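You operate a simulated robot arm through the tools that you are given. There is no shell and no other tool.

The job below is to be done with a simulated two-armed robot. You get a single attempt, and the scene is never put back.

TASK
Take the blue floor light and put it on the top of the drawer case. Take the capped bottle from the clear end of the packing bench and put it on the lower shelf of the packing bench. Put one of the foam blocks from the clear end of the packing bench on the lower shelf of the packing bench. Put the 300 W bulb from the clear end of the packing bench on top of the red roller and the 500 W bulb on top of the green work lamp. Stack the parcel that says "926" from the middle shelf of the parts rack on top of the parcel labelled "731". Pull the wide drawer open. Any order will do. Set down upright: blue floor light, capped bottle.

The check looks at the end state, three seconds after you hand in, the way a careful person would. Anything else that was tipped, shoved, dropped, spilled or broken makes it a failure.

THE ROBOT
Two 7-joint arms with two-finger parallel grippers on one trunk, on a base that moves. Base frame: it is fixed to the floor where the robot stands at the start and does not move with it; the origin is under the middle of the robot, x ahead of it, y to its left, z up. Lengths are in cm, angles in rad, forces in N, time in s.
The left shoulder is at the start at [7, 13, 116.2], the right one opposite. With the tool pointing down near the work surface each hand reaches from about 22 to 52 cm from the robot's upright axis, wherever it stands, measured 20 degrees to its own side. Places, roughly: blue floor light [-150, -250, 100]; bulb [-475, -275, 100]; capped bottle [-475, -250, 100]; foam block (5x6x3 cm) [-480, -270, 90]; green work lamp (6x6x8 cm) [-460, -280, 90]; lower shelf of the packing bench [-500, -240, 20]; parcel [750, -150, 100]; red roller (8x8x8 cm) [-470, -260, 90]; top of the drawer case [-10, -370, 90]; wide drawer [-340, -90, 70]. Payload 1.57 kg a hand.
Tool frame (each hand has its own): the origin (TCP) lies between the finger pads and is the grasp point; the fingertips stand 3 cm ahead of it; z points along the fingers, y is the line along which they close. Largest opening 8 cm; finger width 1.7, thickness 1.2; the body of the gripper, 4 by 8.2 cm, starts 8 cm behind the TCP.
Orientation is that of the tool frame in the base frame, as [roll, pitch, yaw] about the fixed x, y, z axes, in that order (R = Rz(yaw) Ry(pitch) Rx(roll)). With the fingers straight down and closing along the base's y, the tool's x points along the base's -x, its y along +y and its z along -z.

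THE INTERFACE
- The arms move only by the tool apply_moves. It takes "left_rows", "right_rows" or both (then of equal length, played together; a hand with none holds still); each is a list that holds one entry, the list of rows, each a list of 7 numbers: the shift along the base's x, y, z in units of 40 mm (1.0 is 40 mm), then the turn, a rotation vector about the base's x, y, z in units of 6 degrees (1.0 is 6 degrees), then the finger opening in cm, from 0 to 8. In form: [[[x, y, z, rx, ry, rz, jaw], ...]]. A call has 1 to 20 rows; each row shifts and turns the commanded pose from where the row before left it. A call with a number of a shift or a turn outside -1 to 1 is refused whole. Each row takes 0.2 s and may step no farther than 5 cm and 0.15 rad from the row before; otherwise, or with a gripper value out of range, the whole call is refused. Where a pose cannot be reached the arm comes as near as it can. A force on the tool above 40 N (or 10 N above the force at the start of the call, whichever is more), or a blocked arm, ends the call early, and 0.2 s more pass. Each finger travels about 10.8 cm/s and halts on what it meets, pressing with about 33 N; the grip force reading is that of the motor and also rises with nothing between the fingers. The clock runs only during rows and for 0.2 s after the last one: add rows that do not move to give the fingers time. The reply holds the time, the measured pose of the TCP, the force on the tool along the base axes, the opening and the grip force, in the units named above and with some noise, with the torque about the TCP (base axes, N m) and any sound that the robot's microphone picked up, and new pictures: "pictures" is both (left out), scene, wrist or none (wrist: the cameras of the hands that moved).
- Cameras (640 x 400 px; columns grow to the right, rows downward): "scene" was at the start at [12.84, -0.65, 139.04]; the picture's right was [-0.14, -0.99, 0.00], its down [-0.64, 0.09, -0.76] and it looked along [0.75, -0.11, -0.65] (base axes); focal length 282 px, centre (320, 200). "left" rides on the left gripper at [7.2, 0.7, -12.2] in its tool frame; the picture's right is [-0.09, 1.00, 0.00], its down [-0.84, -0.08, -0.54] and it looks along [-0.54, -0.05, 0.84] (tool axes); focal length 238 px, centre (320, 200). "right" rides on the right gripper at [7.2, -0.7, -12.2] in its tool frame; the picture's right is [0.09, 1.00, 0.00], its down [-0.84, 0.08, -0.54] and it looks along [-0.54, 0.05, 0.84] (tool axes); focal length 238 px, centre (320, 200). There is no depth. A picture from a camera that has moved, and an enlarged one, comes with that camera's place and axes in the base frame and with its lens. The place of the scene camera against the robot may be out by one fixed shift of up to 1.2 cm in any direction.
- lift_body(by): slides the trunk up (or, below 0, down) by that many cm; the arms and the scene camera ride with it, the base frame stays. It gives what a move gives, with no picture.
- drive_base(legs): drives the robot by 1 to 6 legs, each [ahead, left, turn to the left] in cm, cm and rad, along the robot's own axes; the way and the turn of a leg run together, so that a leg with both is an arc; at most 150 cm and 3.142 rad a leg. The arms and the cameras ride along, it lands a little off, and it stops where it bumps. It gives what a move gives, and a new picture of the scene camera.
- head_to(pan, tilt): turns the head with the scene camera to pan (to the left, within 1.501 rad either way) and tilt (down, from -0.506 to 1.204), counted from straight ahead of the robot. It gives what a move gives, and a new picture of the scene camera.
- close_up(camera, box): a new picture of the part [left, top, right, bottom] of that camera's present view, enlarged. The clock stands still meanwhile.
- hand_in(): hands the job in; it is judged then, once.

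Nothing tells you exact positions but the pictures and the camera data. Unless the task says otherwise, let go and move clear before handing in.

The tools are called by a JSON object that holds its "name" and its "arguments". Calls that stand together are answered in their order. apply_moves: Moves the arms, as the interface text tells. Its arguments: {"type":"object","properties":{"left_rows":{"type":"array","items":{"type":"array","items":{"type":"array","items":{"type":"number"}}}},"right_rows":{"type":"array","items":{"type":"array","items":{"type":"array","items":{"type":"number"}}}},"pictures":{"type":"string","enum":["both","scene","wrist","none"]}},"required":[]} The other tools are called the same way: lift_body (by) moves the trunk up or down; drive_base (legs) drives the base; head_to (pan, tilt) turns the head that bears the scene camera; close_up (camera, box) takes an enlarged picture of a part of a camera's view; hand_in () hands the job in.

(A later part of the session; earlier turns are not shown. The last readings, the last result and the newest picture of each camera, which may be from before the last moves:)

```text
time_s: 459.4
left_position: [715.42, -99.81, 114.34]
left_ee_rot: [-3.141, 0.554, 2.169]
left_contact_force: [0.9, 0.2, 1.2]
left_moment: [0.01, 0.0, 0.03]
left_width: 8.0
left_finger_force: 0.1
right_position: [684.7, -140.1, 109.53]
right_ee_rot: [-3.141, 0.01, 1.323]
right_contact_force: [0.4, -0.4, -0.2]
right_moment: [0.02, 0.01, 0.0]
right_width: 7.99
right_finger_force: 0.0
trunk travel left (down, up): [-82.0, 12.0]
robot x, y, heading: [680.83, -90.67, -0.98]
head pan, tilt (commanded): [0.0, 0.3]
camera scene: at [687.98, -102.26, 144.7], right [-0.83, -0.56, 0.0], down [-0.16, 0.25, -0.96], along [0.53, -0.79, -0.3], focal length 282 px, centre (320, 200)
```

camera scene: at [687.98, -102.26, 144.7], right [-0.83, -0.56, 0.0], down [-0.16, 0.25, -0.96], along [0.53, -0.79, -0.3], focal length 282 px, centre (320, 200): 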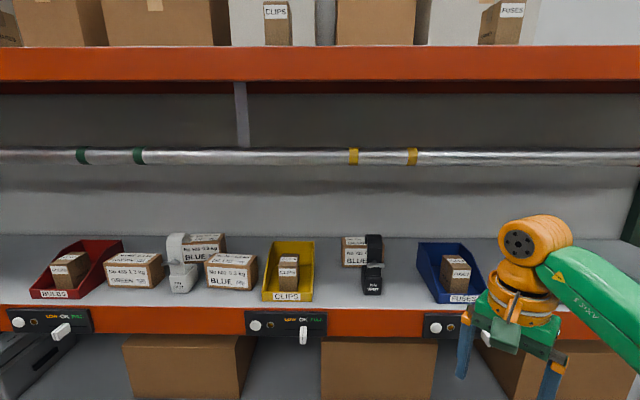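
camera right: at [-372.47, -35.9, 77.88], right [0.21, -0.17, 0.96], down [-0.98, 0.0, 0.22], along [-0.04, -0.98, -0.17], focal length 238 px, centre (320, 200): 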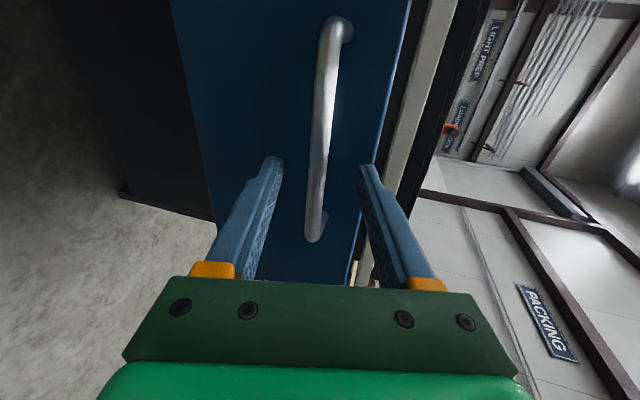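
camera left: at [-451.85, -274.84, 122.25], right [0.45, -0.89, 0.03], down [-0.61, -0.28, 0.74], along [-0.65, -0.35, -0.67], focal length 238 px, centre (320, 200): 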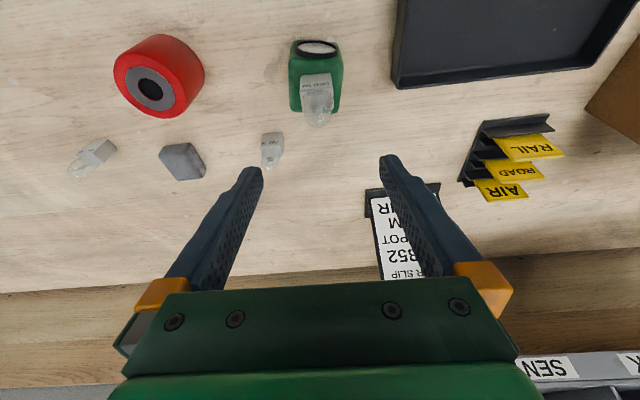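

{"name": "apply_moves", "arguments": {"right_rows": [[[0, 0, 0, 0, 0, -1, 8], [0, 0, 0, 0, 0, -1, 8], [0, 0, 0, 0, 0, -1, 8], [0, 0, 0, 0, 0, -1, 8], [0, 0, 0, 0, 0, -1, 8], [0, 0, 0, 0, 0, -1, 8], [0, 0, 0, 0, 0, -1, 8], [0, 0, 0, 0, 0, 0, 8]]], "pictures": "none"}}

{"name": "apply_moves", "arguments": {"right_rows": [[[0, 0, 0, 0.5585, -0.8295, 0, 8], [0, 0, 0, 0.5585, -0.8295, 0, 8], [0, 0, 0, 0.5585, -0.8295, 0, 8], [0, 0, 0, 0.5585, -0.8295, 0, 8], [0, 0, 0, 0.5585, -0.8295, 0, 8], [0, 0, 0, 0.5585, -0.8295, 0, 8], [0, 0, 0, 0.5585, -0.8295, 0, 8], [0, 0, 0, 0, 0, 0, 8]]], "pictures": "both"}}

```text
time_s: 461.2
left_position: [715.37, -99.92, 114.29]
left_ee_rot: [3.141, 0.555, 2.167]
left_contact_force: [-0.6, 0.2, 0.3]
left_moment: [-0.01, 0.0, 0.01]
left_width: 8.0
left_finger_force: 0.0
right_position: [684.68, -140.11, 109.49]
right_ee_rot: [-3.141, 0.009, 0.59]
right_contact_force: [0.3, 0.9, 0.2]
right_moment: [0.0, 0.02, -0.01]
right_width: 7.99
right_finger_force: 0.0
trunk travel left (down, up): [-82.0, 12.0]
robot x, y, heading: [680.54, -91.28, -0.98]
head pan, tilt (commanded): [0.0, 0.3]
```

```text
time_s: 463.0
left_position: [715.38, -99.81, 114.33]
left_ee_rot: [3.141, 0.557, 2.167]
left_contact_force: [0.1, -0.3, 0.2]
left_moment: [0.03, 0.01, 0.0]
left_width: 8.0
left_finger_force: 0.1
right_position: [684.67, -140.08, 109.45]
right_ee_rot: [-3.141, -0.725, 0.593]
right_contact_force: [-0.4, 0.7, -0.4]
right_moment: [0.02, -0.03, 0.0]
right_width: 7.99
right_finger_force: 0.0
trunk travel left (down, up): [-82.0, 12.0]
robot x, y, heading: [680.21, -90.84, -0.983]
head pan, tilt (commanded): [0.0, 0.3]
camera scene: at [687.98, -102.25, 144.7], right [-0.83, -0.56, 0.0], down [-0.16, 0.25, -0.96], along [0.53, -0.79, -0.3], focal length 282 px, centre (320, 200)
camera right: at [682.09, -140.95, 123.27], right [0.61, -0.79, 0.06], down [-0.78, -0.61, -0.15], along [0.15, 0.04, -0.99], focal length 238 px, centre (320, 200)
```

scene: 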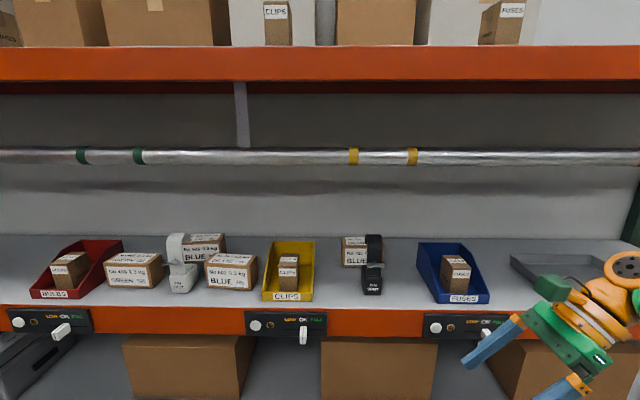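
right: 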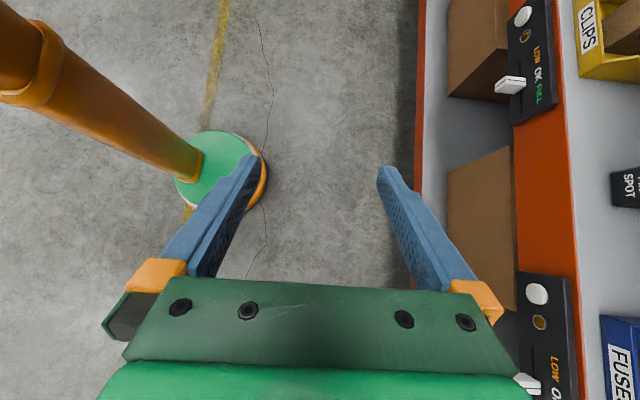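

The leaning orientation is reachable and the wrist camera looks straight down. I turn the base 25° left (bringing the right shoulder nearer) and move to ~50 cm from the rack front, in line with parcel 607.

{"name": "drive_base", "arguments": {"legs": [[0, 0, 0.436], [43, 16, 0]]}}

{"name": "head_to", "arguments": {"pan": -0.4, "tilt": 0.75}}

```text
time_s: 467.0
left_position: [761.06, -92.92, 114.36]
left_ee_rot: [3.141, 0.556, 2.608]
left_contact_force: [0.1, 0.2, 0.9]
left_moment: [0.0, 0.0, -0.02]
left_width: 7.99
left_finger_force: 0.1
right_position: [750.27, -142.35, 109.43]
right_ee_rot: [3.14, -0.724, 1.032]
right_contact_force: [-0.1, 0.8, 0.1]
right_moment: [0.0, -0.03, -0.02]
right_width: 7.97
right_finger_force: 0.0
trunk travel left (down, up): [-82.0, 12.0]
robot x, y, heading: [726.01, -99.17, -0.545]
head pan, tilt (commanded): [0.0, 0.3]
camera scene: at [737.28, -106.47, 144.72], right [-0.52, -0.86, 0.0], down [-0.25, 0.15, -0.96], along [0.82, -0.49, -0.29], focal length 282 px, centre (320, 200)
```

scene: 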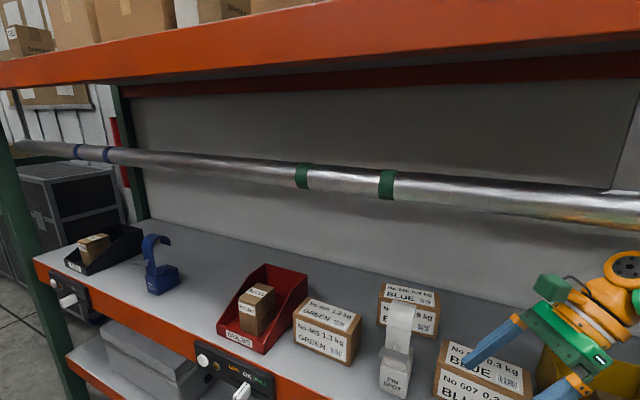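

```text
time_s: 467.9
left_position: [761.02, -92.9, 114.35]
left_ee_rot: [3.14, 0.554, 2.608]
left_contact_force: [-0.1, -0.6, 0.0]
left_moment: [-0.05, 0.02, -0.03]
left_width: 7.99
left_finger_force: 0.1
right_position: [750.43, -142.4, 109.42]
right_ee_rot: [-3.14, -0.724, 1.031]
right_contact_force: [-0.2, 0.2, 0.1]
right_moment: [0.04, -0.02, -0.02]
right_width: 8.0
right_finger_force: 0.1
trunk travel left (down, up): [-82.0, 12.0]
robot x, y, heading: [725.77, -99.48, -0.541]
head pan, tilt (commanded): [-0.4, 0.75]
camera scene: at [734.38, -108.38, 140.67], right [-0.81, -0.59, 0.0], down [-0.4, 0.55, -0.73], along [0.43, -0.59, -0.68], focal length 282 px, centre (320, 200)
```

scene: 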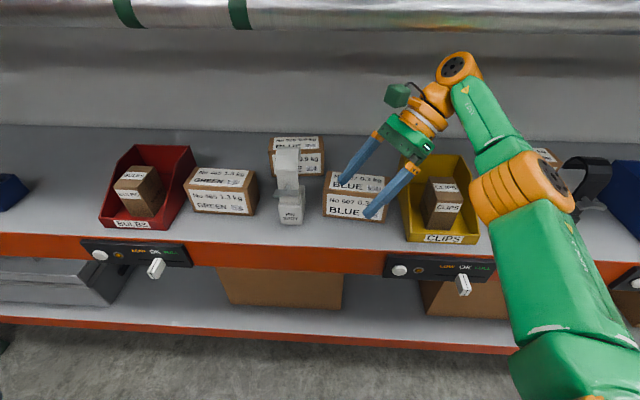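

{"name": "close_up", "arguments": {"camera": "scene", "box": [250, 125, 410, 225]}}

{"name": "close_up", "arguments": {"camera": "right", "box": [0, 0, 640, 400]}}

```text
4.00 times, centred on (330, 175) of scene
camera zoom: at [734.38, -108.38, 140.67], right [-0.81, -0.59, 0.0], down [-0.4, 0.55, -0.73], along [0.43, -0.59, -0.68], focal length 1126 px, centre (280, 300)
```

zoom: 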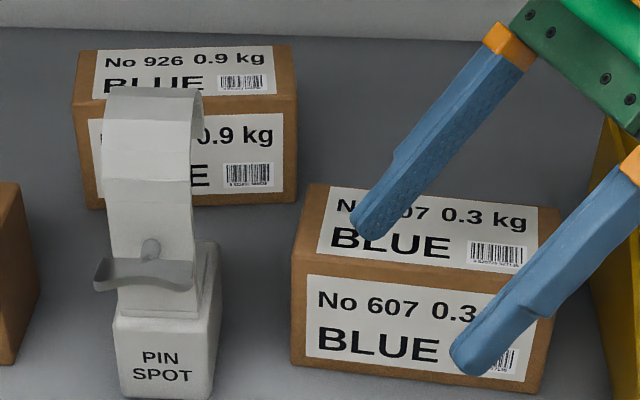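

```text
1.00 times, centred on (320, 200) of right (not enlarged: the box is as wide or as high as the picture)
camera zoom: at [748.52, -144.31, 123.26], right [0.89, -0.45, 0.06], down [-0.44, -0.89, -0.15], along [0.12, 0.11, -0.99], focal length 238 px, centre (320, 200)
```

zoom: 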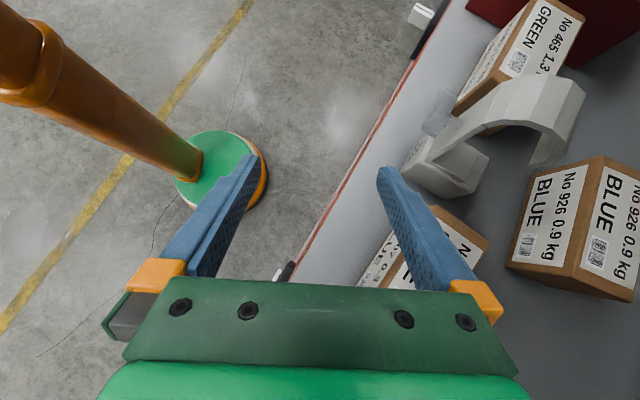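

Parcel 926: centre ≈ [778.3, -158.4], top ≈ 99.8, its depth axis at heading ≈ -0.90. I yaw the hand -20.6° to match, lower the trunk 4.4 cm, and line up with the lane over parcel 607 (right of the pin spot).

{"name": "apply_moves", "arguments": {"right_rows": [[[0, 0, 0, 0, 0, -0.86, 8], [0, 0, 0, 0, 0, -0.86, 8], [0, 0, 0, 0, 0, -0.86, 8], [0, 0, 0, 0, 0, -0.86, 8], [0, 0, 0, 0, 0, 0, 8]]], "pictures": "none"}}

{"name": "lift_body", "arguments": {"by": -4}}

{"name": "drive_base", "arguments": {"legs": [[1, 2, 0]]}}

{"name": "close_up", "arguments": {"camera": "right", "box": [0, 0, 640, 400]}}

```text
time_s: 469.1
left_position: [761.06, -92.9, 114.39]
left_ee_rot: [-3.14, 0.556, 2.607]
left_contact_force: [0.6, -0.2, -0.5]
left_moment: [0.02, -0.01, 0.0]
left_width: 7.97
left_finger_force: 0.0
right_position: [750.5, -142.5, 109.44]
right_ee_rot: [-3.14, -0.724, 0.668]
right_contact_force: [-0.2, -0.2, 0.6]
right_moment: [-0.01, 0.01, -0.01]
right_width: 7.98
right_finger_force: 0.0
trunk travel left (down, up): [-82.0, 12.0]
robot x, y, heading: [725.92, -99.58, -0.543]
head pan, tilt (commanded): [-0.4, 0.75]
```

```text
time_s: 470.0
left_position: [760.96, -93.01, 110.29]
left_ee_rot: [3.141, 0.556, 2.608]
left_contact_force: [-0.1, 0.7, 0.4]
left_moment: [-0.03, 0.02, -0.01]
left_width: 8.02
left_finger_force: 0.0
right_position: [750.49, -142.44, 105.39]
right_ee_rot: [3.14, -0.724, 0.672]
right_contact_force: [-0.4, -0.5, 0.4]
right_moment: [-0.01, -0.05, 0.0]
right_width: 8.0
right_finger_force: 0.0
trunk travel left (down, up): [-78.0, 16.0]
robot x, y, heading: [725.96, -99.75, -0.538]
head pan, tilt (commanded): [-0.4, 0.75]
```

```text
time_s: 470.8
left_position: [762.54, -91.96, 110.39]
left_ee_rot: [3.138, 0.557, 2.605]
left_contact_force: [-0.8, -1.1, 0.7]
left_moment: [0.01, -0.03, 0.0]
left_width: 8.02
left_finger_force: 0.0
right_position: [751.83, -141.58, 105.37]
right_ee_rot: [-3.141, -0.727, 0.671]
right_contact_force: [-0.3, -0.5, -0.3]
right_moment: [0.01, -0.01, 0.0]
right_width: 7.99
right_finger_force: 0.0
trunk travel left (down, up): [-78.0, 16.0]
robot x, y, heading: [727.66, -98.66, -0.539]
head pan, tilt (commanded): [-0.4, 0.75]
camera scene: at [735.78, -107.47, 136.68], right [-0.81, -0.59, 0.0], down [-0.4, 0.55, -0.73], along [0.43, -0.59, -0.68], focal length 282 px, centre (320, 200)
```

scene: 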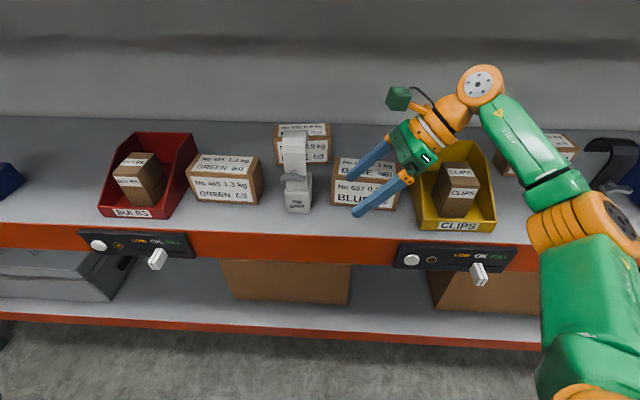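

```text
1.00 times, centred on (320, 200) of right (not enlarged: the box is as wide or as high as the picture)
camera zoom: at [749.42, -142.56, 119.24], right [0.67, -0.74, 0.06], down [-0.72, -0.67, -0.15], along [0.15, 0.06, -0.99], focal length 238 px, centre (320, 200)
```

zoom: 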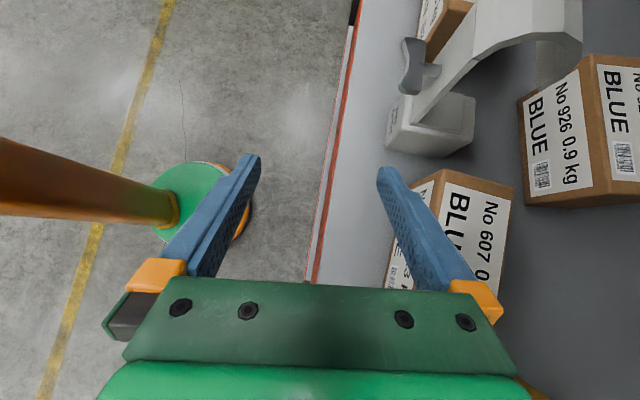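

Edges are aligned. To gain reach margin without bringing the torso too near the rack, I back off a little, turn the base another 20° left, and counter-rotate the hand.

{"name": "drive_base", "arguments": {"legs": [[-9, 4.2, 0], [0, 0, 0.35]]}}

{"name": "apply_moves", "arguments": {"right_rows": [[[0, 0, 0, 0, 0, -0.84, 8], [0, 0, 0, 0, 0, -0.84, 8], [0, 0, 0, 0, 0, -0.84, 8], [0, 0, 0, 0, 0, -0.84, 8], [0, 0, 0, 0, 0, 0, 8]]], "pictures": "both"}}

```text
time_s: 473.0
left_position: [753.05, -71.85, 110.33]
left_ee_rot: [3.141, 0.555, 2.958]
left_contact_force: [0.0, 0.0, -0.4]
left_moment: [0.0, -0.03, 0.01]
left_width: 7.99
left_finger_force: 0.1
right_position: [760.0, -122.07, 105.34]
right_ee_rot: [-3.14, -0.724, 1.022]
right_contact_force: [0.1, 0.2, -0.2]
right_moment: [-0.01, -0.01, 0.02]
right_width: 8.0
right_finger_force: 0.1
trunk travel left (down, up): [-78.0, 16.0]
robot x, y, heading: [721.89, -89.97, -0.19]
head pan, tilt (commanded): [-0.4, 0.75]
camera scene: at [733.41, -95.35, 136.66], right [-0.56, -0.83, 0.0], down [-0.57, 0.38, -0.73], along [0.61, -0.41, -0.68], focal length 282 px, centre (320, 200)
```

scene: 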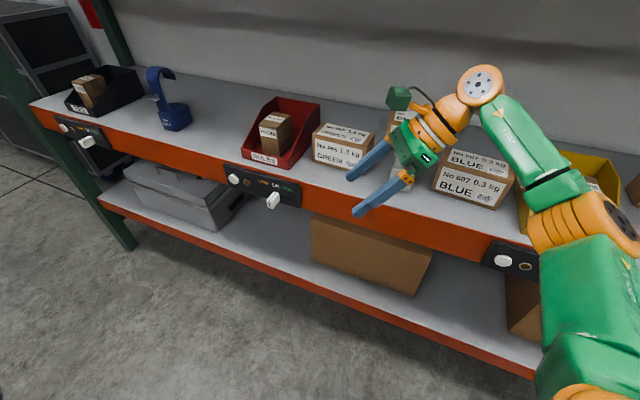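

```text
time_s: 474.2
left_position: [753.05, -71.87, 110.36]
left_ee_rot: [-3.141, 0.555, 2.959]
left_contact_force: [0.2, 0.7, -0.7]
left_moment: [0.02, 0.0, 0.0]
left_width: 8.0
left_finger_force: 0.0
right_position: [760.09, -121.98, 105.41]
right_ee_rot: [-3.14, -0.724, 0.668]
right_contact_force: [0.2, 0.1, 0.7]
right_moment: [0.01, 0.0, 0.0]
right_width: 7.99
right_finger_force: 0.0
trunk travel left (down, up): [-78.0, 16.0]
robot x, y, heading: [722.13, -90.26, -0.191]
head pan, tilt (commanded): [-0.4, 0.75]
camera scene: at [733.41, -95.27, 136.66], right [-0.56, -0.83, 0.0], down [-0.57, 0.38, -0.73], along [0.61, -0.41, -0.68], focal length 282 px, centre (320, 200)
camera right: at [757.57, -123.06, 119.25], right [0.67, -0.74, 0.06], down [-0.73, -0.67, -0.15], along [0.15, 0.06, -0.99], focal length 238 px, centre (320, 200)
```

scene: 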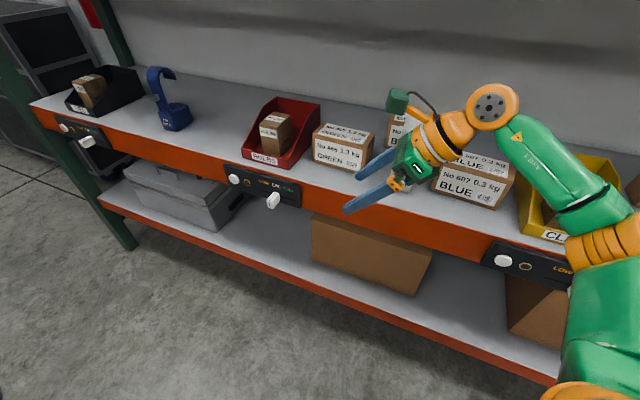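
right: 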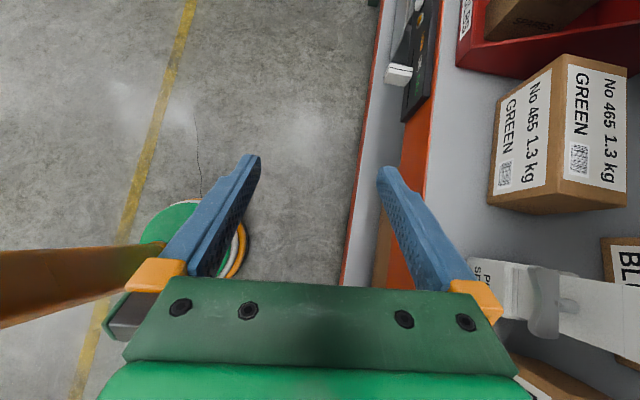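

Good; the hand keeps its alignment with room to extend. I raise the trunk 8 cm and lower the hand by the same (to keep the elbow high), extending ~5 cm.

{"name": "lift_body", "arguments": {"by": 8}}

{"name": "apply_moves", "arguments": {"right_rows": [[[0.174, -0.26, -0.4, 0, 0, 0, 8], [0.174, -0.26, -0.45, 0, 0, 0, 8], [0.174, -0.26, -0.45, 0, 0, 0, 8], [0.174, -0.26, -0.45, 0, 0, 0, 8], [0, 0, 0, 0, 0, 0, 8]]], "pictures": "scene"}}

```text
time_s: 475.4
left_position: [752.93, -71.8, 118.19]
left_ee_rot: [-3.141, 0.556, 2.956]
left_contact_force: [0.0, 0.1, 0.1]
left_moment: [-0.02, 0.03, 0.02]
left_width: 7.97
left_finger_force: 0.0
right_position: [760.1, -122.04, 113.46]
right_ee_rot: [-3.14, -0.725, 0.671]
right_contact_force: [-0.3, 0.2, -0.7]
right_moment: [0.01, -0.03, 0.03]
right_width: 7.99
right_finger_force: 0.1
trunk travel left (down, up): [-86.0, 8.0]
robot x, y, heading: [721.94, -90.33, -0.189]
head pan, tilt (commanded): [-0.4, 0.75]
```

```text
time_s: 476.6
left_position: [753.11, -71.73, 118.38]
left_ee_rot: [-3.141, 0.556, 2.958]
left_contact_force: [0.5, -0.9, 0.8]
left_moment: [0.02, 0.03, -0.01]
left_width: 8.01
left_finger_force: 0.0
right_position: [762.77, -126.11, 106.42]
right_ee_rot: [-3.141, -0.724, 0.67]
right_contact_force: [-0.7, 0.5, 1.1]
right_moment: [0.0, -0.01, 0.01]
right_width: 8.02
right_finger_force: 0.0
trunk travel left (down, up): [-86.0, 8.0]
robot x, y, heading: [722.16, -90.05, -0.193]
head pan, tilt (commanded): [-0.4, 0.75]
camera scene: at [733.39, -95.26, 144.67], right [-0.56, -0.83, 0.0], down [-0.57, 0.38, -0.73], along [0.61, -0.41, -0.68], focal length 282 px, centre (320, 200)
```

scene: 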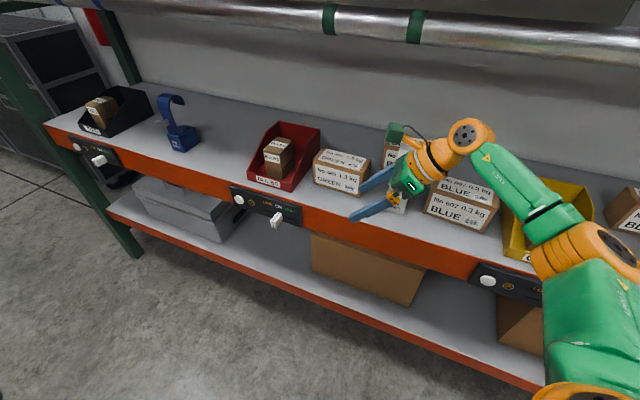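

Now I strafe right 16 cm along the rack (still outside it) to the lane over parcel 607 and check from the wrist camera.

{"name": "drive_base", "arguments": {"legs": [[-11.2, -11.1, 0]]}}

{"name": "close_up", "arguments": {"camera": "right", "box": [0, 0, 640, 400]}}

```text
time_s: 478.0
left_position: [740.37, -80.29, 118.19]
left_ee_rot: [-3.136, 0.553, 2.961]
left_contact_force: [0.2, -0.8, 0.6]
left_moment: [-0.01, 0.04, 0.02]
left_width: 8.01
left_finger_force: 0.1
right_position: [750.15, -134.56, 106.41]
right_ee_rot: [-3.14, -0.721, 0.67]
right_contact_force: [-0.2, -0.1, 0.1]
right_moment: [0.02, 0.01, -0.03]
right_width: 8.02
right_finger_force: 0.1
trunk travel left (down, up): [-86.0, 8.0]
robot x, y, heading: [709.56, -98.84, -0.192]
head pan, tilt (commanded): [-0.4, 0.75]
camera scene: at [720.78, -103.69, 144.64], right [-0.56, -0.83, 0.0], down [-0.57, 0.38, -0.73], along [0.61, -0.41, -0.68], focal length 282 px, centre (320, 200)
```

scene: 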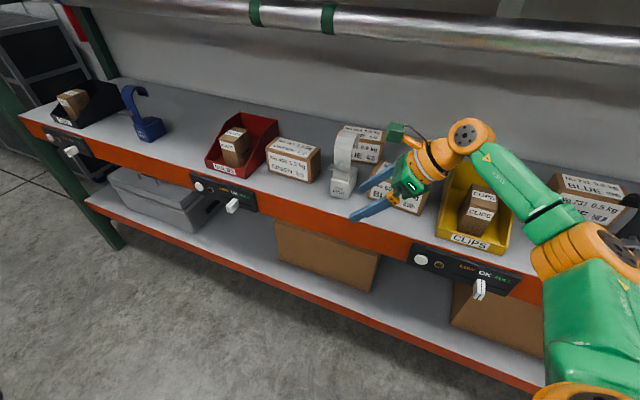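

```text
1.00 times, centred on (320, 200) of right (not enlarged: the box is as wide or as high as the picture)
camera zoom: at [747.69, -135.63, 120.24], right [0.67, -0.74, 0.06], down [-0.72, -0.67, -0.15], along [0.15, 0.05, -0.99], focal length 238 px, centre (320, 200)
```

zoom: 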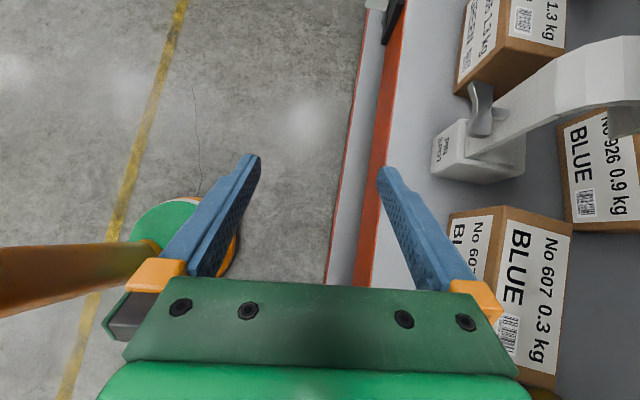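

Clearances look fine (pin spot ≥2.5 cm left of the fingertips' lane). I advance into the rack in steps.

{"name": "apply_moves", "arguments": {"right_rows": [[[0, 0, -0.2, 0, 0, 0, 8], [0, 0, 0, 0, 0, 0, 8]]], "pictures": "none"}}

{"name": "drive_base", "arguments": {"legs": [[7.7, -9.2, 0]]}}

{"name": "close_up", "arguments": {"camera": "right", "box": [0, 0, 640, 400]}}

```text
time_s: 478.6
left_position: [740.11, -80.39, 118.19]
left_ee_rot: [-3.138, 0.554, 2.962]
left_contact_force: [-0.1, 0.6, 0.2]
left_moment: [0.0, 0.03, 0.02]
left_width: 8.01
left_finger_force: 0.2
right_position: [749.8, -134.61, 105.68]
right_ee_rot: [-3.14, -0.722, 0.67]
right_contact_force: [-0.4, 0.5, 0.4]
right_moment: [0.02, -0.02, -0.01]
right_width: 8.02
right_finger_force: 0.1
trunk travel left (down, up): [-86.0, 8.0]
robot x, y, heading: [709.12, -98.64, -0.187]
head pan, tilt (commanded): [-0.4, 0.75]
```

```text
time_s: 479.8
left_position: [745.76, -90.55, 118.23]
left_ee_rot: [-3.14, 0.556, 2.962]
left_contact_force: [-0.9, 0.6, 0.0]
left_moment: [-0.04, -0.02, -0.02]
left_width: 8.0
left_finger_force: 0.0
right_position: [755.57, -144.94, 105.73]
right_ee_rot: [3.138, -0.724, 0.673]
right_contact_force: [0.4, 0.8, 0.1]
right_moment: [-0.02, 0.02, -0.05]
right_width: 7.97
right_finger_force: 0.1
trunk travel left (down, up): [-86.0, 8.0]
robot x, y, heading: [715.05, -109.35, -0.191]
head pan, tilt (commanded): [-0.4, 0.75]
camera scene: at [726.12, -113.95, 144.7], right [-0.56, -0.83, 0.0], down [-0.57, 0.38, -0.73], along [0.61, -0.41, -0.68], focal length 282 px, centre (320, 200)
```

scene: 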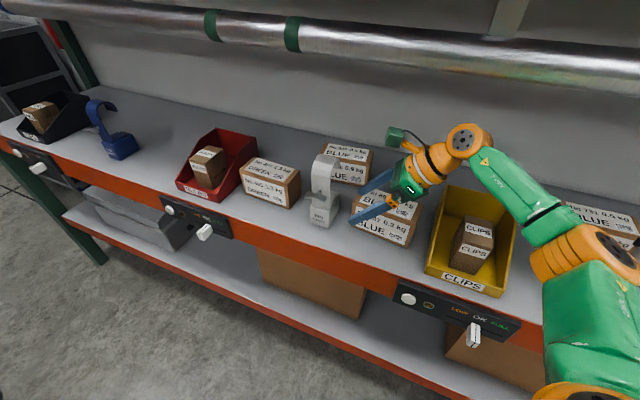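

```text
1.00 times, centred on (320, 200) of right (not enlarged: the box is as wide or as high as the picture)
camera zoom: at [753.14, -145.89, 119.64], right [0.67, -0.74, 0.06], down [-0.72, -0.67, -0.15], along [0.15, 0.05, -0.99], focal length 238 px, centre (320, 200)
```

zoom: 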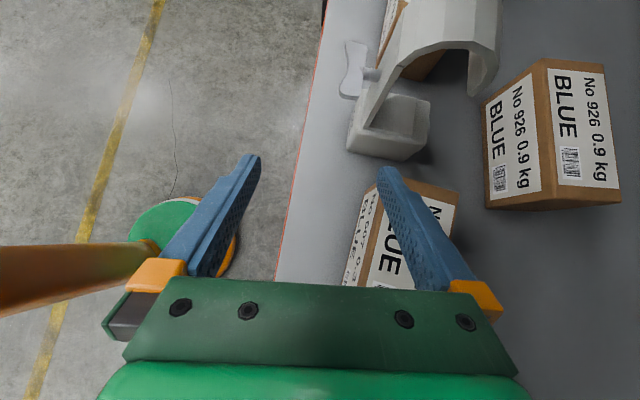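

{"name": "drive_base", "arguments": {"legs": [[8.4, -8.5, 0]]}}

{"name": "close_up", "arguments": {"camera": "right", "box": [0, 0, 640, 400]}}

```text
time_s: 481.0
left_position: [752.43, -100.37, 118.2]
left_ee_rot: [-3.139, 0.558, 2.962]
left_contact_force: [-0.3, -0.2, -0.5]
left_moment: [0.0, 0.04, -0.01]
left_width: 7.99
left_finger_force: 0.0
right_position: [762.03, -154.64, 105.84]
right_ee_rot: [3.138, -0.722, 0.672]
right_contact_force: [0.5, 0.1, -0.4]
right_moment: [-0.04, 0.01, -0.03]
right_width: 8.0
right_finger_force: 0.0
trunk travel left (down, up): [-86.0, 8.0]
robot x, y, heading: [721.57, -119.4, -0.191]
head pan, tilt (commanded): [-0.4, 0.75]
camera scene: at [732.66, -123.77, 144.71], right [-0.56, -0.83, 0.0], down [-0.57, 0.38, -0.73], along [0.61, -0.41, -0.68], focal length 282 px, centre (320, 200)
```

scene: 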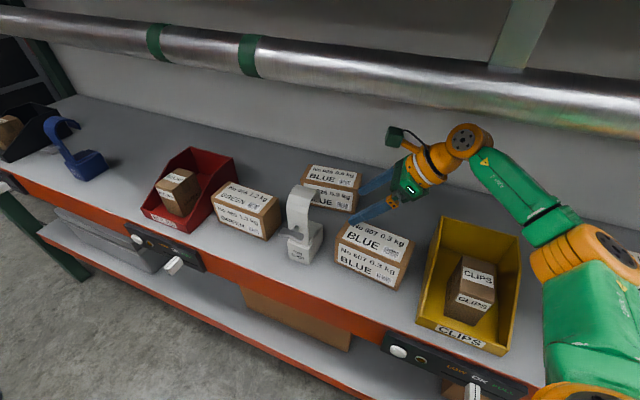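

```text
1.00 times, centred on (320, 200) of right (not enlarged: the box is as wide or as high as the picture)
camera zoom: at [759.66, -155.74, 119.68], right [0.67, -0.74, 0.06], down [-0.72, -0.67, -0.15], along [0.15, 0.05, -0.99], focal length 238 px, centre (320, 200)
```

zoom: 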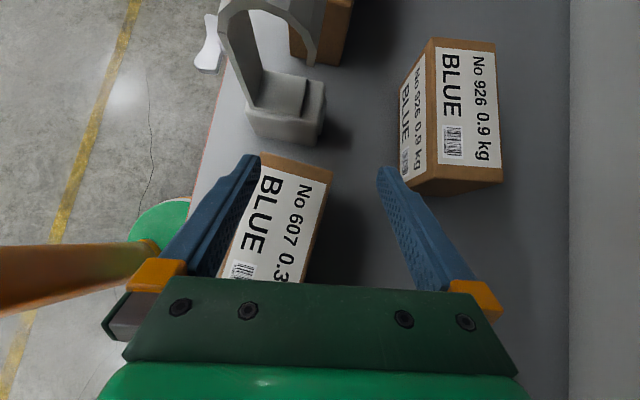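

{"name": "close_up", "arguments": {"camera": "right", "box": [370, 20, 530, 220]}}

```text
2.00 times, centred on (450, 120) of right
camera zoom: at [759.66, -155.74, 119.68], right [0.67, -0.74, 0.06], down [-0.72, -0.67, -0.15], along [0.15, 0.05, -0.99], focal length 477 px, centre (60, 360)
```

zoom: 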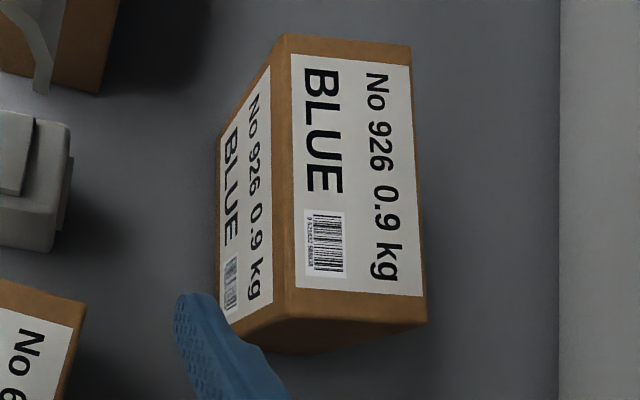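

Parcel 926's top is precisely located: centre ≈ [778.5, -158.7], aligned with the hand within 1°. I go 12.6 cm further in (mostly base, a little arm), then strafe left over it.

{"name": "drive_base", "arguments": {"legs": [[7.8, -7.9, 0]]}}

{"name": "apply_moves", "arguments": {"right_rows": [[[0.2, -0.3, 0, 0, 0, 0, 8], [0, 0, 0, 0, 0, 0, 8]]], "pictures": "none"}}

{"name": "drive_base", "arguments": {"legs": [[7.2, 7.1, 0]]}}

{"name": "close_up", "arguments": {"camera": "right", "box": [0, 0, 640, 400]}}

```text
time_s: 482.2
left_position: [758.54, -109.52, 118.39]
left_ee_rot: [-3.137, 0.559, 2.963]
left_contact_force: [-0.2, 0.2, -0.9]
left_moment: [0.0, -0.02, -0.01]
left_width: 7.99
left_finger_force: 0.1
right_position: [768.28, -163.92, 105.84]
right_ee_rot: [3.137, -0.724, 0.675]
right_contact_force: [-0.3, 0.4, 0.2]
right_moment: [0.01, 0.0, -0.03]
right_width: 7.99
right_finger_force: 0.0
trunk travel left (down, up): [-86.0, 8.0]
robot x, y, heading: [727.93, -128.66, -0.193]
head pan, tilt (commanded): [-0.4, 0.75]
camera scene: at [738.79, -132.9, 144.71], right [-0.56, -0.83, 0.0], down [-0.57, 0.38, -0.73], along [0.61, -0.41, -0.68], focal length 282 px, centre (320, 200)
```

scene: 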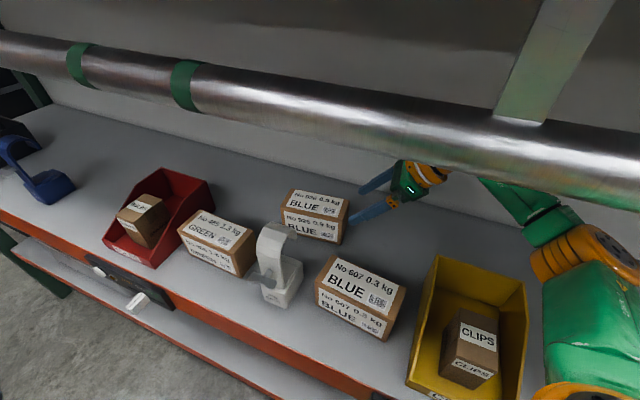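

```text
time_s: 482.8
left_position: [758.68, -109.67, 118.29]
left_ee_rot: [-3.14, 0.556, 2.963]
left_contact_force: [0.7, 0.3, 0.0]
left_moment: [-0.06, -0.02, -0.01]
left_width: 7.99
left_finger_force: 0.0
right_position: [769.37, -165.25, 105.77]
right_ee_rot: [3.14, -0.724, 0.673]
right_contact_force: [-0.5, 0.0, 0.8]
right_moment: [0.0, 0.02, -0.01]
right_width: 7.99
right_finger_force: 0.1
trunk travel left (down, up): [-86.0, 8.0]
robot x, y, heading: [727.89, -128.36, -0.186]
head pan, tilt (commanded): [-0.4, 0.75]
```

```text
time_s: 484.0
left_position: [766.81, -104.58, 118.56]
left_ee_rot: [3.137, 0.557, 2.957]
left_contact_force: [0.7, 0.3, 0.1]
left_moment: [0.0, -0.01, 0.01]
left_width: 8.02
left_finger_force: 0.1
right_position: [777.43, -159.88, 105.67]
right_ee_rot: [3.141, -0.728, 0.669]
right_contact_force: [-0.4, 0.1, 0.5]
right_moment: [-0.03, 0.0, 0.0]
right_width: 8.0
right_finger_force: 0.0
trunk travel left (down, up): [-86.0, 8.0]
robot x, y, heading: [736.24, -122.63, -0.193]
head pan, tilt (commanded): [-0.4, 0.75]
camera scene: at [747.04, -128.01, 144.69], right [-0.56, -0.83, 0.0], down [-0.56, 0.38, -0.73], along [0.61, -0.41, -0.68], focal length 282 px, centre (320, 200)
```

scene: 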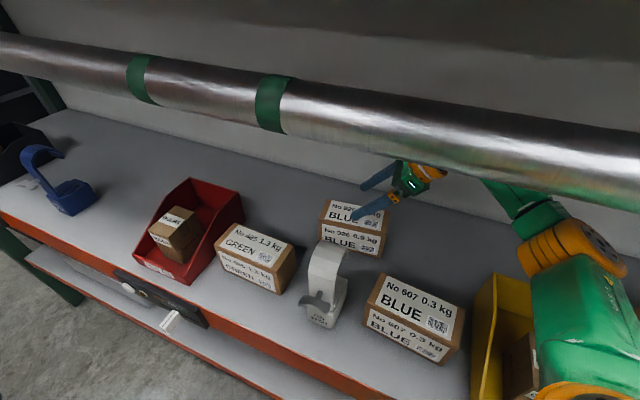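

```text
1.00 times, centred on (320, 200) of right (not enlarged: the box is as wide or as high as the picture)
camera zoom: at [774.91, -161.07, 119.5], right [0.67, -0.74, 0.06], down [-0.72, -0.67, -0.15], along [0.15, 0.06, -0.99], focal length 238 px, centre (320, 200)
```

zoom: 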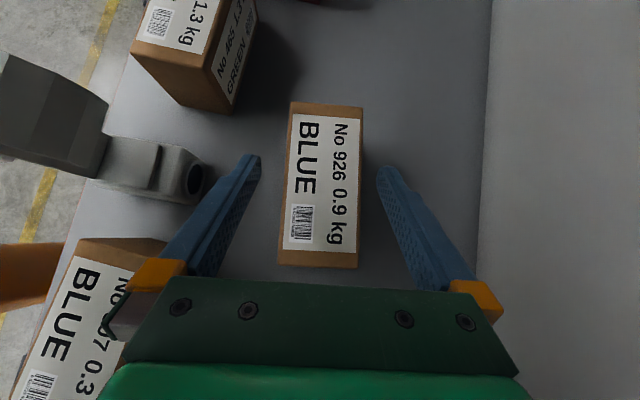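

The parcel lies neatly between the fingers. I shift 0.8 cm left and descend carefully until the fingertips are just past its top.

{"name": "apply_moves", "arguments": {"right_rows": [[[0.19, 0.085, -0.1, 0, 0, 0, 8], [0, 0, -0.35, 0, 0, 0, 8], [0, 0, -0.35, 0, 0, 0, 8], [0, 0, -0.3, 0, 0, 0, 8], [0, 0, 0, 0, 0, 0, 8]]], "pictures": "both"}}

```text
time_s: 485.2
left_position: [767.08, -104.1, 118.41]
left_ee_rot: [-3.141, 0.556, 2.961]
left_contact_force: [0.9, -0.3, 1.2]
left_moment: [0.01, 0.03, -0.01]
left_width: 8.02
left_finger_force: 0.0
right_position: [778.53, -159.54, 101.25]
right_ee_rot: [-3.14, -0.724, 0.67]
right_contact_force: [-0.3, -0.7, -0.2]
right_moment: [0.0, 0.0, 0.03]
right_width: 8.01
right_finger_force: 0.1
trunk travel left (down, up): [-86.0, 8.0]
robot x, y, heading: [736.32, -122.59, -0.185]
head pan, tilt (commanded): [-0.4, 0.75]
camera scene: at [747.44, -127.74, 144.67], right [-0.56, -0.83, 0.0], down [-0.57, 0.38, -0.73], along [0.61, -0.41, -0.68], focal length 282 px, centre (320, 200)
camera right: at [776.01, -160.47, 115.06], right [0.67, -0.74, 0.06], down [-0.72, -0.67, -0.15], along [0.15, 0.06, -0.99], focal length 238 px, centre (320, 200)
```

scene: 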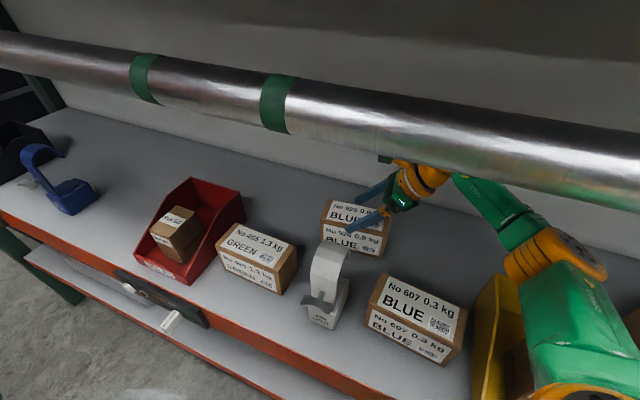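
right: 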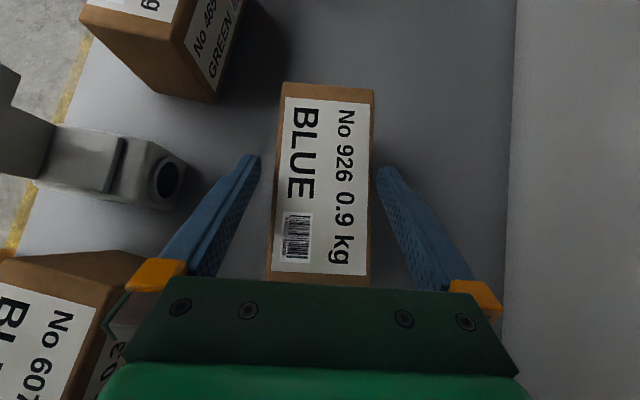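

Slightly off-centre (more gap in front); I shift 0.3 cm inward and descend to grasp height.

{"name": "apply_moves", "arguments": {"right_rows": [[[0.047, -0.059, -0.05, 0, 0, 0, 8], [0, 0, -0.25, 0, 0, 0, 8], [0, 0, -0.25, 0, 0, 0, 8], [0, 0, 0, 0, 0, 0, 8]]], "pictures": "wrist"}}

```text
time_s: 486.2
left_position: [767.05, -104.04, 118.22]
left_ee_rot: [-3.141, 0.554, 2.959]
left_contact_force: [0.1, 0.9, -0.1]
left_moment: [-0.02, -0.01, 0.01]
left_width: 7.99
left_finger_force: 0.0
right_position: [778.77, -159.63, 98.96]
right_ee_rot: [-3.139, -0.725, 0.671]
right_contact_force: [-0.7, -0.4, 0.4]
right_moment: [-0.02, 0.0, -0.02]
right_width: 8.0
right_finger_force: 0.0
trunk travel left (down, up): [-86.0, 8.0]
robot x, y, heading: [736.2, -122.64, -0.192]
head pan, tilt (commanded): [-0.4, 0.75]
camera right: at [776.25, -160.67, 112.86], right [0.67, -0.74, 0.06], down [-0.72, -0.67, -0.15], along [0.15, 0.06, -0.99], focal length 238 px, centre (320, 200)
```

right: 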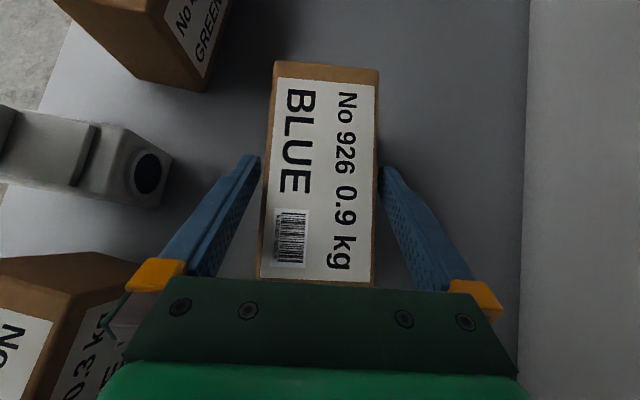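

{"name": "apply_moves", "arguments": {"right_rows": [[[0, 0, -0.25, 0, 0, 0, 8], [0, 0, -0.25, 0, 0, 0, 8], [0, 0, -0.12, 0, 0, 0, 8], [0, 0, 0, 0, 0, 0, 8]]], "pictures": "both"}}

```text
time_s: 487.2
left_position: [767.15, -104.21, 118.24]
left_ee_rot: [3.142, 0.553, 2.962]
left_contact_force: [-0.5, -0.4, -0.4]
left_moment: [-0.03, -0.04, 0.0]
left_width: 7.97
left_finger_force: 0.0
right_position: [778.75, -159.65, 96.55]
right_ee_rot: [3.141, -0.724, 0.67]
right_contact_force: [-0.3, -0.4, 0.0]
right_moment: [0.01, -0.02, 0.04]
right_width: 8.02
right_finger_force: 0.0
trunk travel left (down, up): [-86.0, 8.0]
robot x, y, heading: [736.67, -122.65, -0.192]
head pan, tilt (commanded): [-0.4, 0.75]
camera scene: at [747.49, -127.71, 144.67], right [-0.56, -0.83, 0.0], down [-0.57, 0.38, -0.73], along [0.61, -0.41, -0.68], focal length 282 px, centre (320, 200)
camera right: at [776.23, -160.71, 110.4], right [0.67, -0.74, 0.06], down [-0.72, -0.67, -0.15], along [0.15, 0.06, -0.99], focal length 238 px, centre (320, 200)
```

scene: 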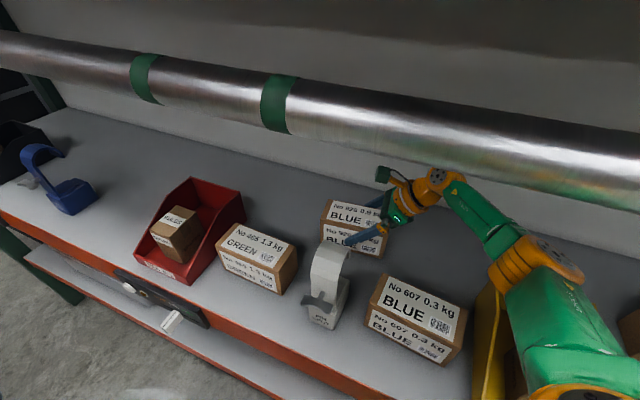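
right: 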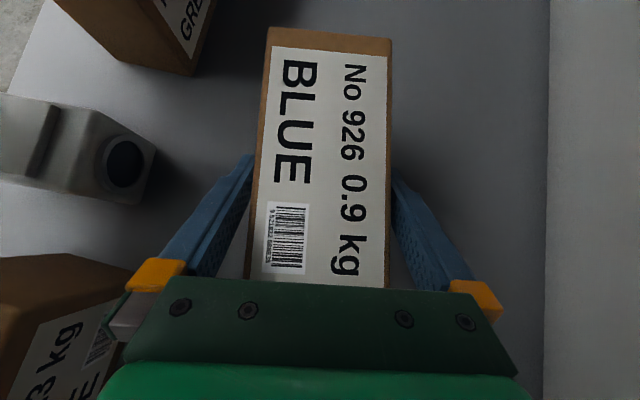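

The fingers straddle the parcel fully. I close on it.

{"name": "apply_moves", "arguments": {"right_rows": [[[0, 0, 0, 0, 0, 0, 7], [0, 0, 0, 0, 0, 0, 5], [0, 0, 0, 0, 0, 0, 4], [0, 0, 0, 0, 0, 0, 4]]], "pictures": "none"}}

```text
time_s: 488.2
left_position: [767.12, -104.28, 118.24]
left_ee_rot: [3.14, 0.555, 2.961]
left_contact_force: [-0.4, -0.5, -0.8]
left_moment: [-0.03, 0.0, 0.0]
left_width: 8.0
left_finger_force: 0.1
right_position: [778.62, -159.63, 96.6]
right_ee_rot: [-3.14, -0.723, 0.671]
right_contact_force: [-0.4, 0.7, 0.0]
right_moment: [0.47, -0.05, 0.28]
right_width: 7.01
right_finger_force: 32.8
trunk travel left (down, up): [-86.0, 8.0]
robot x, y, heading: [736.16, -122.84, -0.192]
head pan, tilt (commanded): [-0.4, 0.75]
```

Gripped at 7.0 cm. I lift it slowly.

{"name": "apply_moves", "arguments": {"right_rows": [[[0, 0, 0.15, 0, 0, 0, 4], [0, 0, 0.15, 0, 0, 0, 4], [0, 0, 0, 0, 0, 0, 4]]], "pictures": "both"}}

```text
time_s: 489.0
left_position: [767.3, -104.37, 118.24]
left_ee_rot: [3.14, 0.553, 2.956]
left_contact_force: [0.3, 0.6, -0.5]
left_moment: [-0.03, 0.03, 0.0]
left_width: 7.99
left_finger_force: 0.1
right_position: [778.9, -159.65, 97.5]
right_ee_rot: [-3.139, -0.722, 0.668]
right_contact_force: [0.7, -0.1, -8.8]
right_moment: [-0.05, 0.04, 0.01]
right_width: 6.97
right_finger_force: 33.0
trunk travel left (down, up): [-86.0, 8.0]
robot x, y, heading: [736.15, -122.82, -0.188]
head pan, tilt (commanded): [-0.4, 0.75]
camera scene: at [747.71, -127.88, 144.63], right [-0.56, -0.83, 0.0], down [-0.57, 0.38, -0.73], along [0.61, -0.41, -0.68], focal length 282 px, centre (320, 200)
camera right: at [776.43, -160.84, 111.49], right [0.67, -0.74, 0.06], down [-0.72, -0.67, -0.15], along [0.15, 0.06, -0.99], focal length 238 px, centre (320, 200)
```

scene: 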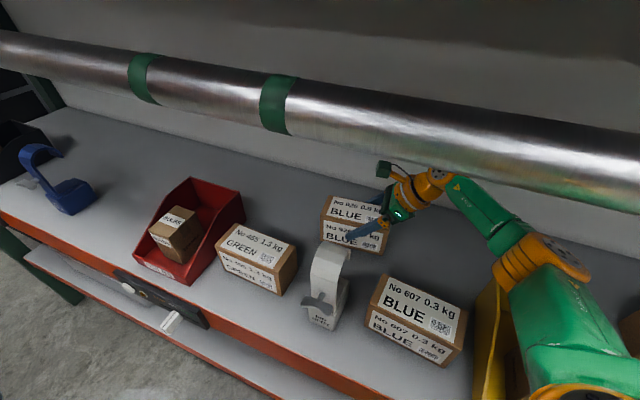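
right: 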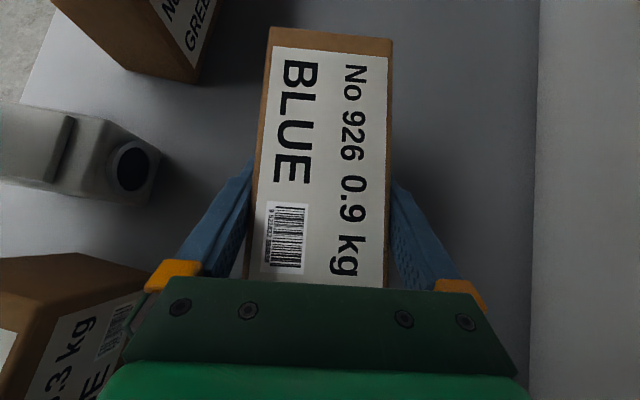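

The parcel (0.9 kg) is firmly held and level. I raise it further, partly with the trunk and partly with the arm, so its base clears 731's top.

{"name": "lift_body", "arguments": {"by": 3}}

{"name": "apply_moves", "arguments": {"right_rows": [[[0, 0, 0.4, 0, 0, 0, 4], [0, 0, 0.4, 0, 0, 0, 4], [0, 0, 0.4, 0, 0, 0, 4], [0, 0, 0.4, 0, 0, 0, 4], [0, 0, 0, 0, 0, 0, 4]]], "pictures": "both"}}

```text
time_s: 489.8
left_position: [767.32, -104.31, 121.26]
left_ee_rot: [3.14, 0.553, 2.957]
left_contact_force: [-0.6, -0.7, -0.5]
left_moment: [0.03, -0.02, 0.0]
left_width: 8.02
left_finger_force: 0.0
right_position: [778.86, -159.77, 100.61]
right_ee_rot: [-3.138, -0.723, 0.669]
right_contact_force: [-0.3, -0.1, -9.4]
right_moment: [-0.02, 0.07, 0.04]
right_width: 7.0
right_finger_force: 32.5
trunk travel left (down, up): [-89.0, 5.0]
robot x, y, heading: [736.18, -122.77, -0.192]
head pan, tilt (commanded): [-0.4, 0.75]
```

```text
time_s: 490.9
left_position: [767.29, -104.34, 121.23]
left_ee_rot: [3.139, 0.554, 2.958]
left_contact_force: [0.1, 0.4, -0.2]
left_moment: [-0.03, -0.01, -0.02]
left_width: 8.0
left_finger_force: 0.1
right_position: [778.96, -159.82, 107.05]
right_ee_rot: [-3.139, -0.723, 0.668]
right_contact_force: [0.7, -0.2, -9.1]
right_moment: [-0.05, 0.07, -0.03]
right_width: 6.98
right_finger_force: 33.0
trunk travel left (down, up): [-89.0, 5.0]
robot x, y, heading: [735.91, -123.0, -0.188]
head pan, tilt (commanded): [-0.4, 0.75]
camera scene: at [747.73, -127.91, 147.63], right [-0.56, -0.83, 0.0], down [-0.57, 0.38, -0.73], along [0.61, -0.41, -0.68], focal length 282 px, centre (320, 200)
camera right: at [776.52, -160.83, 120.89], right [0.67, -0.74, 0.06], down [-0.72, -0.67, -0.15], along [0.15, 0.06, -0.99], focal length 238 px, centre (320, 200)
```

scene: 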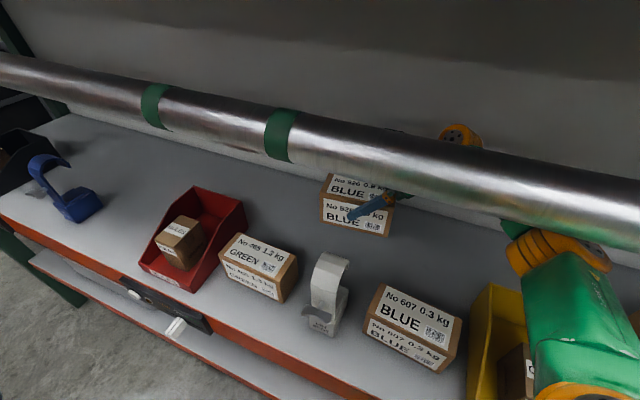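
right: 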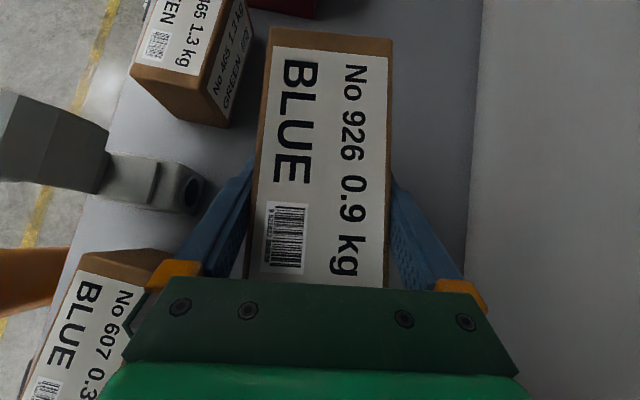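

Held at base height ≈101.8. Now I strafe right behind the front row, in steps, checking the wrist view.

{"name": "drive_base", "arguments": {"legs": [[-14.2, -14.1, 0]]}}

{"name": "close_up", "arguments": {"camera": "right", "box": [0, 0, 640, 400]}}

```text
time_s: 492.5
left_position: [751.11, -115.1, 121.17]
left_ee_rot: [-3.141, 0.551, 2.962]
left_contact_force: [0.8, 0.4, -0.8]
left_moment: [-0.01, -0.01, 0.01]
left_width: 8.01
left_finger_force: 0.0
right_position: [762.86, -170.63, 106.99]
right_ee_rot: [-3.136, -0.721, 0.669]
right_contact_force: [0.3, 0.9, -8.3]
right_moment: [-0.06, 0.1, -0.02]
right_width: 6.99
right_finger_force: 32.7
trunk travel left (down, up): [-89.0, 5.0]
robot x, y, heading: [719.65, -133.5, -0.189]
head pan, tilt (commanded): [-0.4, 0.75]
camera scene: at [731.7, -138.68, 147.6], right [-0.55, -0.83, 0.0], down [-0.57, 0.38, -0.73], along [0.6, -0.41, -0.68], focal length 282 px, centre (320, 200)
```

scene: 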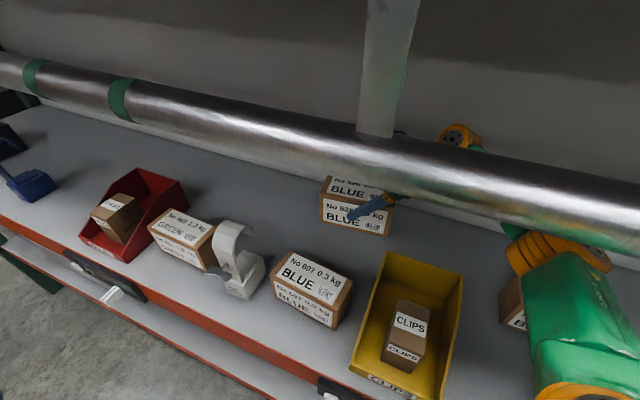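

```text
1.00 times, centred on (320, 200) of right (not enlarged: the box is as wide or as high as the picture)
camera zoom: at [760.45, -171.61, 120.83], right [0.67, -0.74, 0.06], down [-0.72, -0.67, -0.14], along [0.15, 0.06, -0.99], focal length 238 px, centre (320, 200)
```

zoom: 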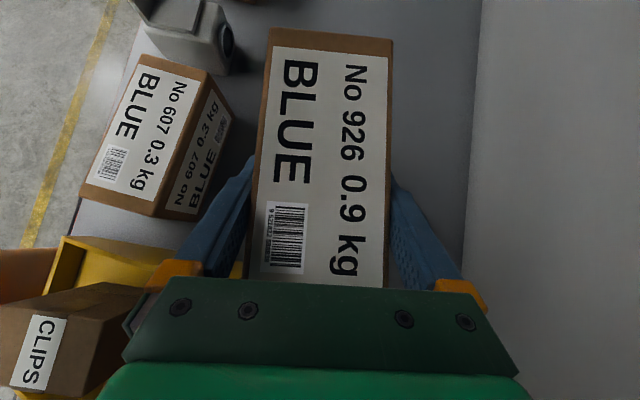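

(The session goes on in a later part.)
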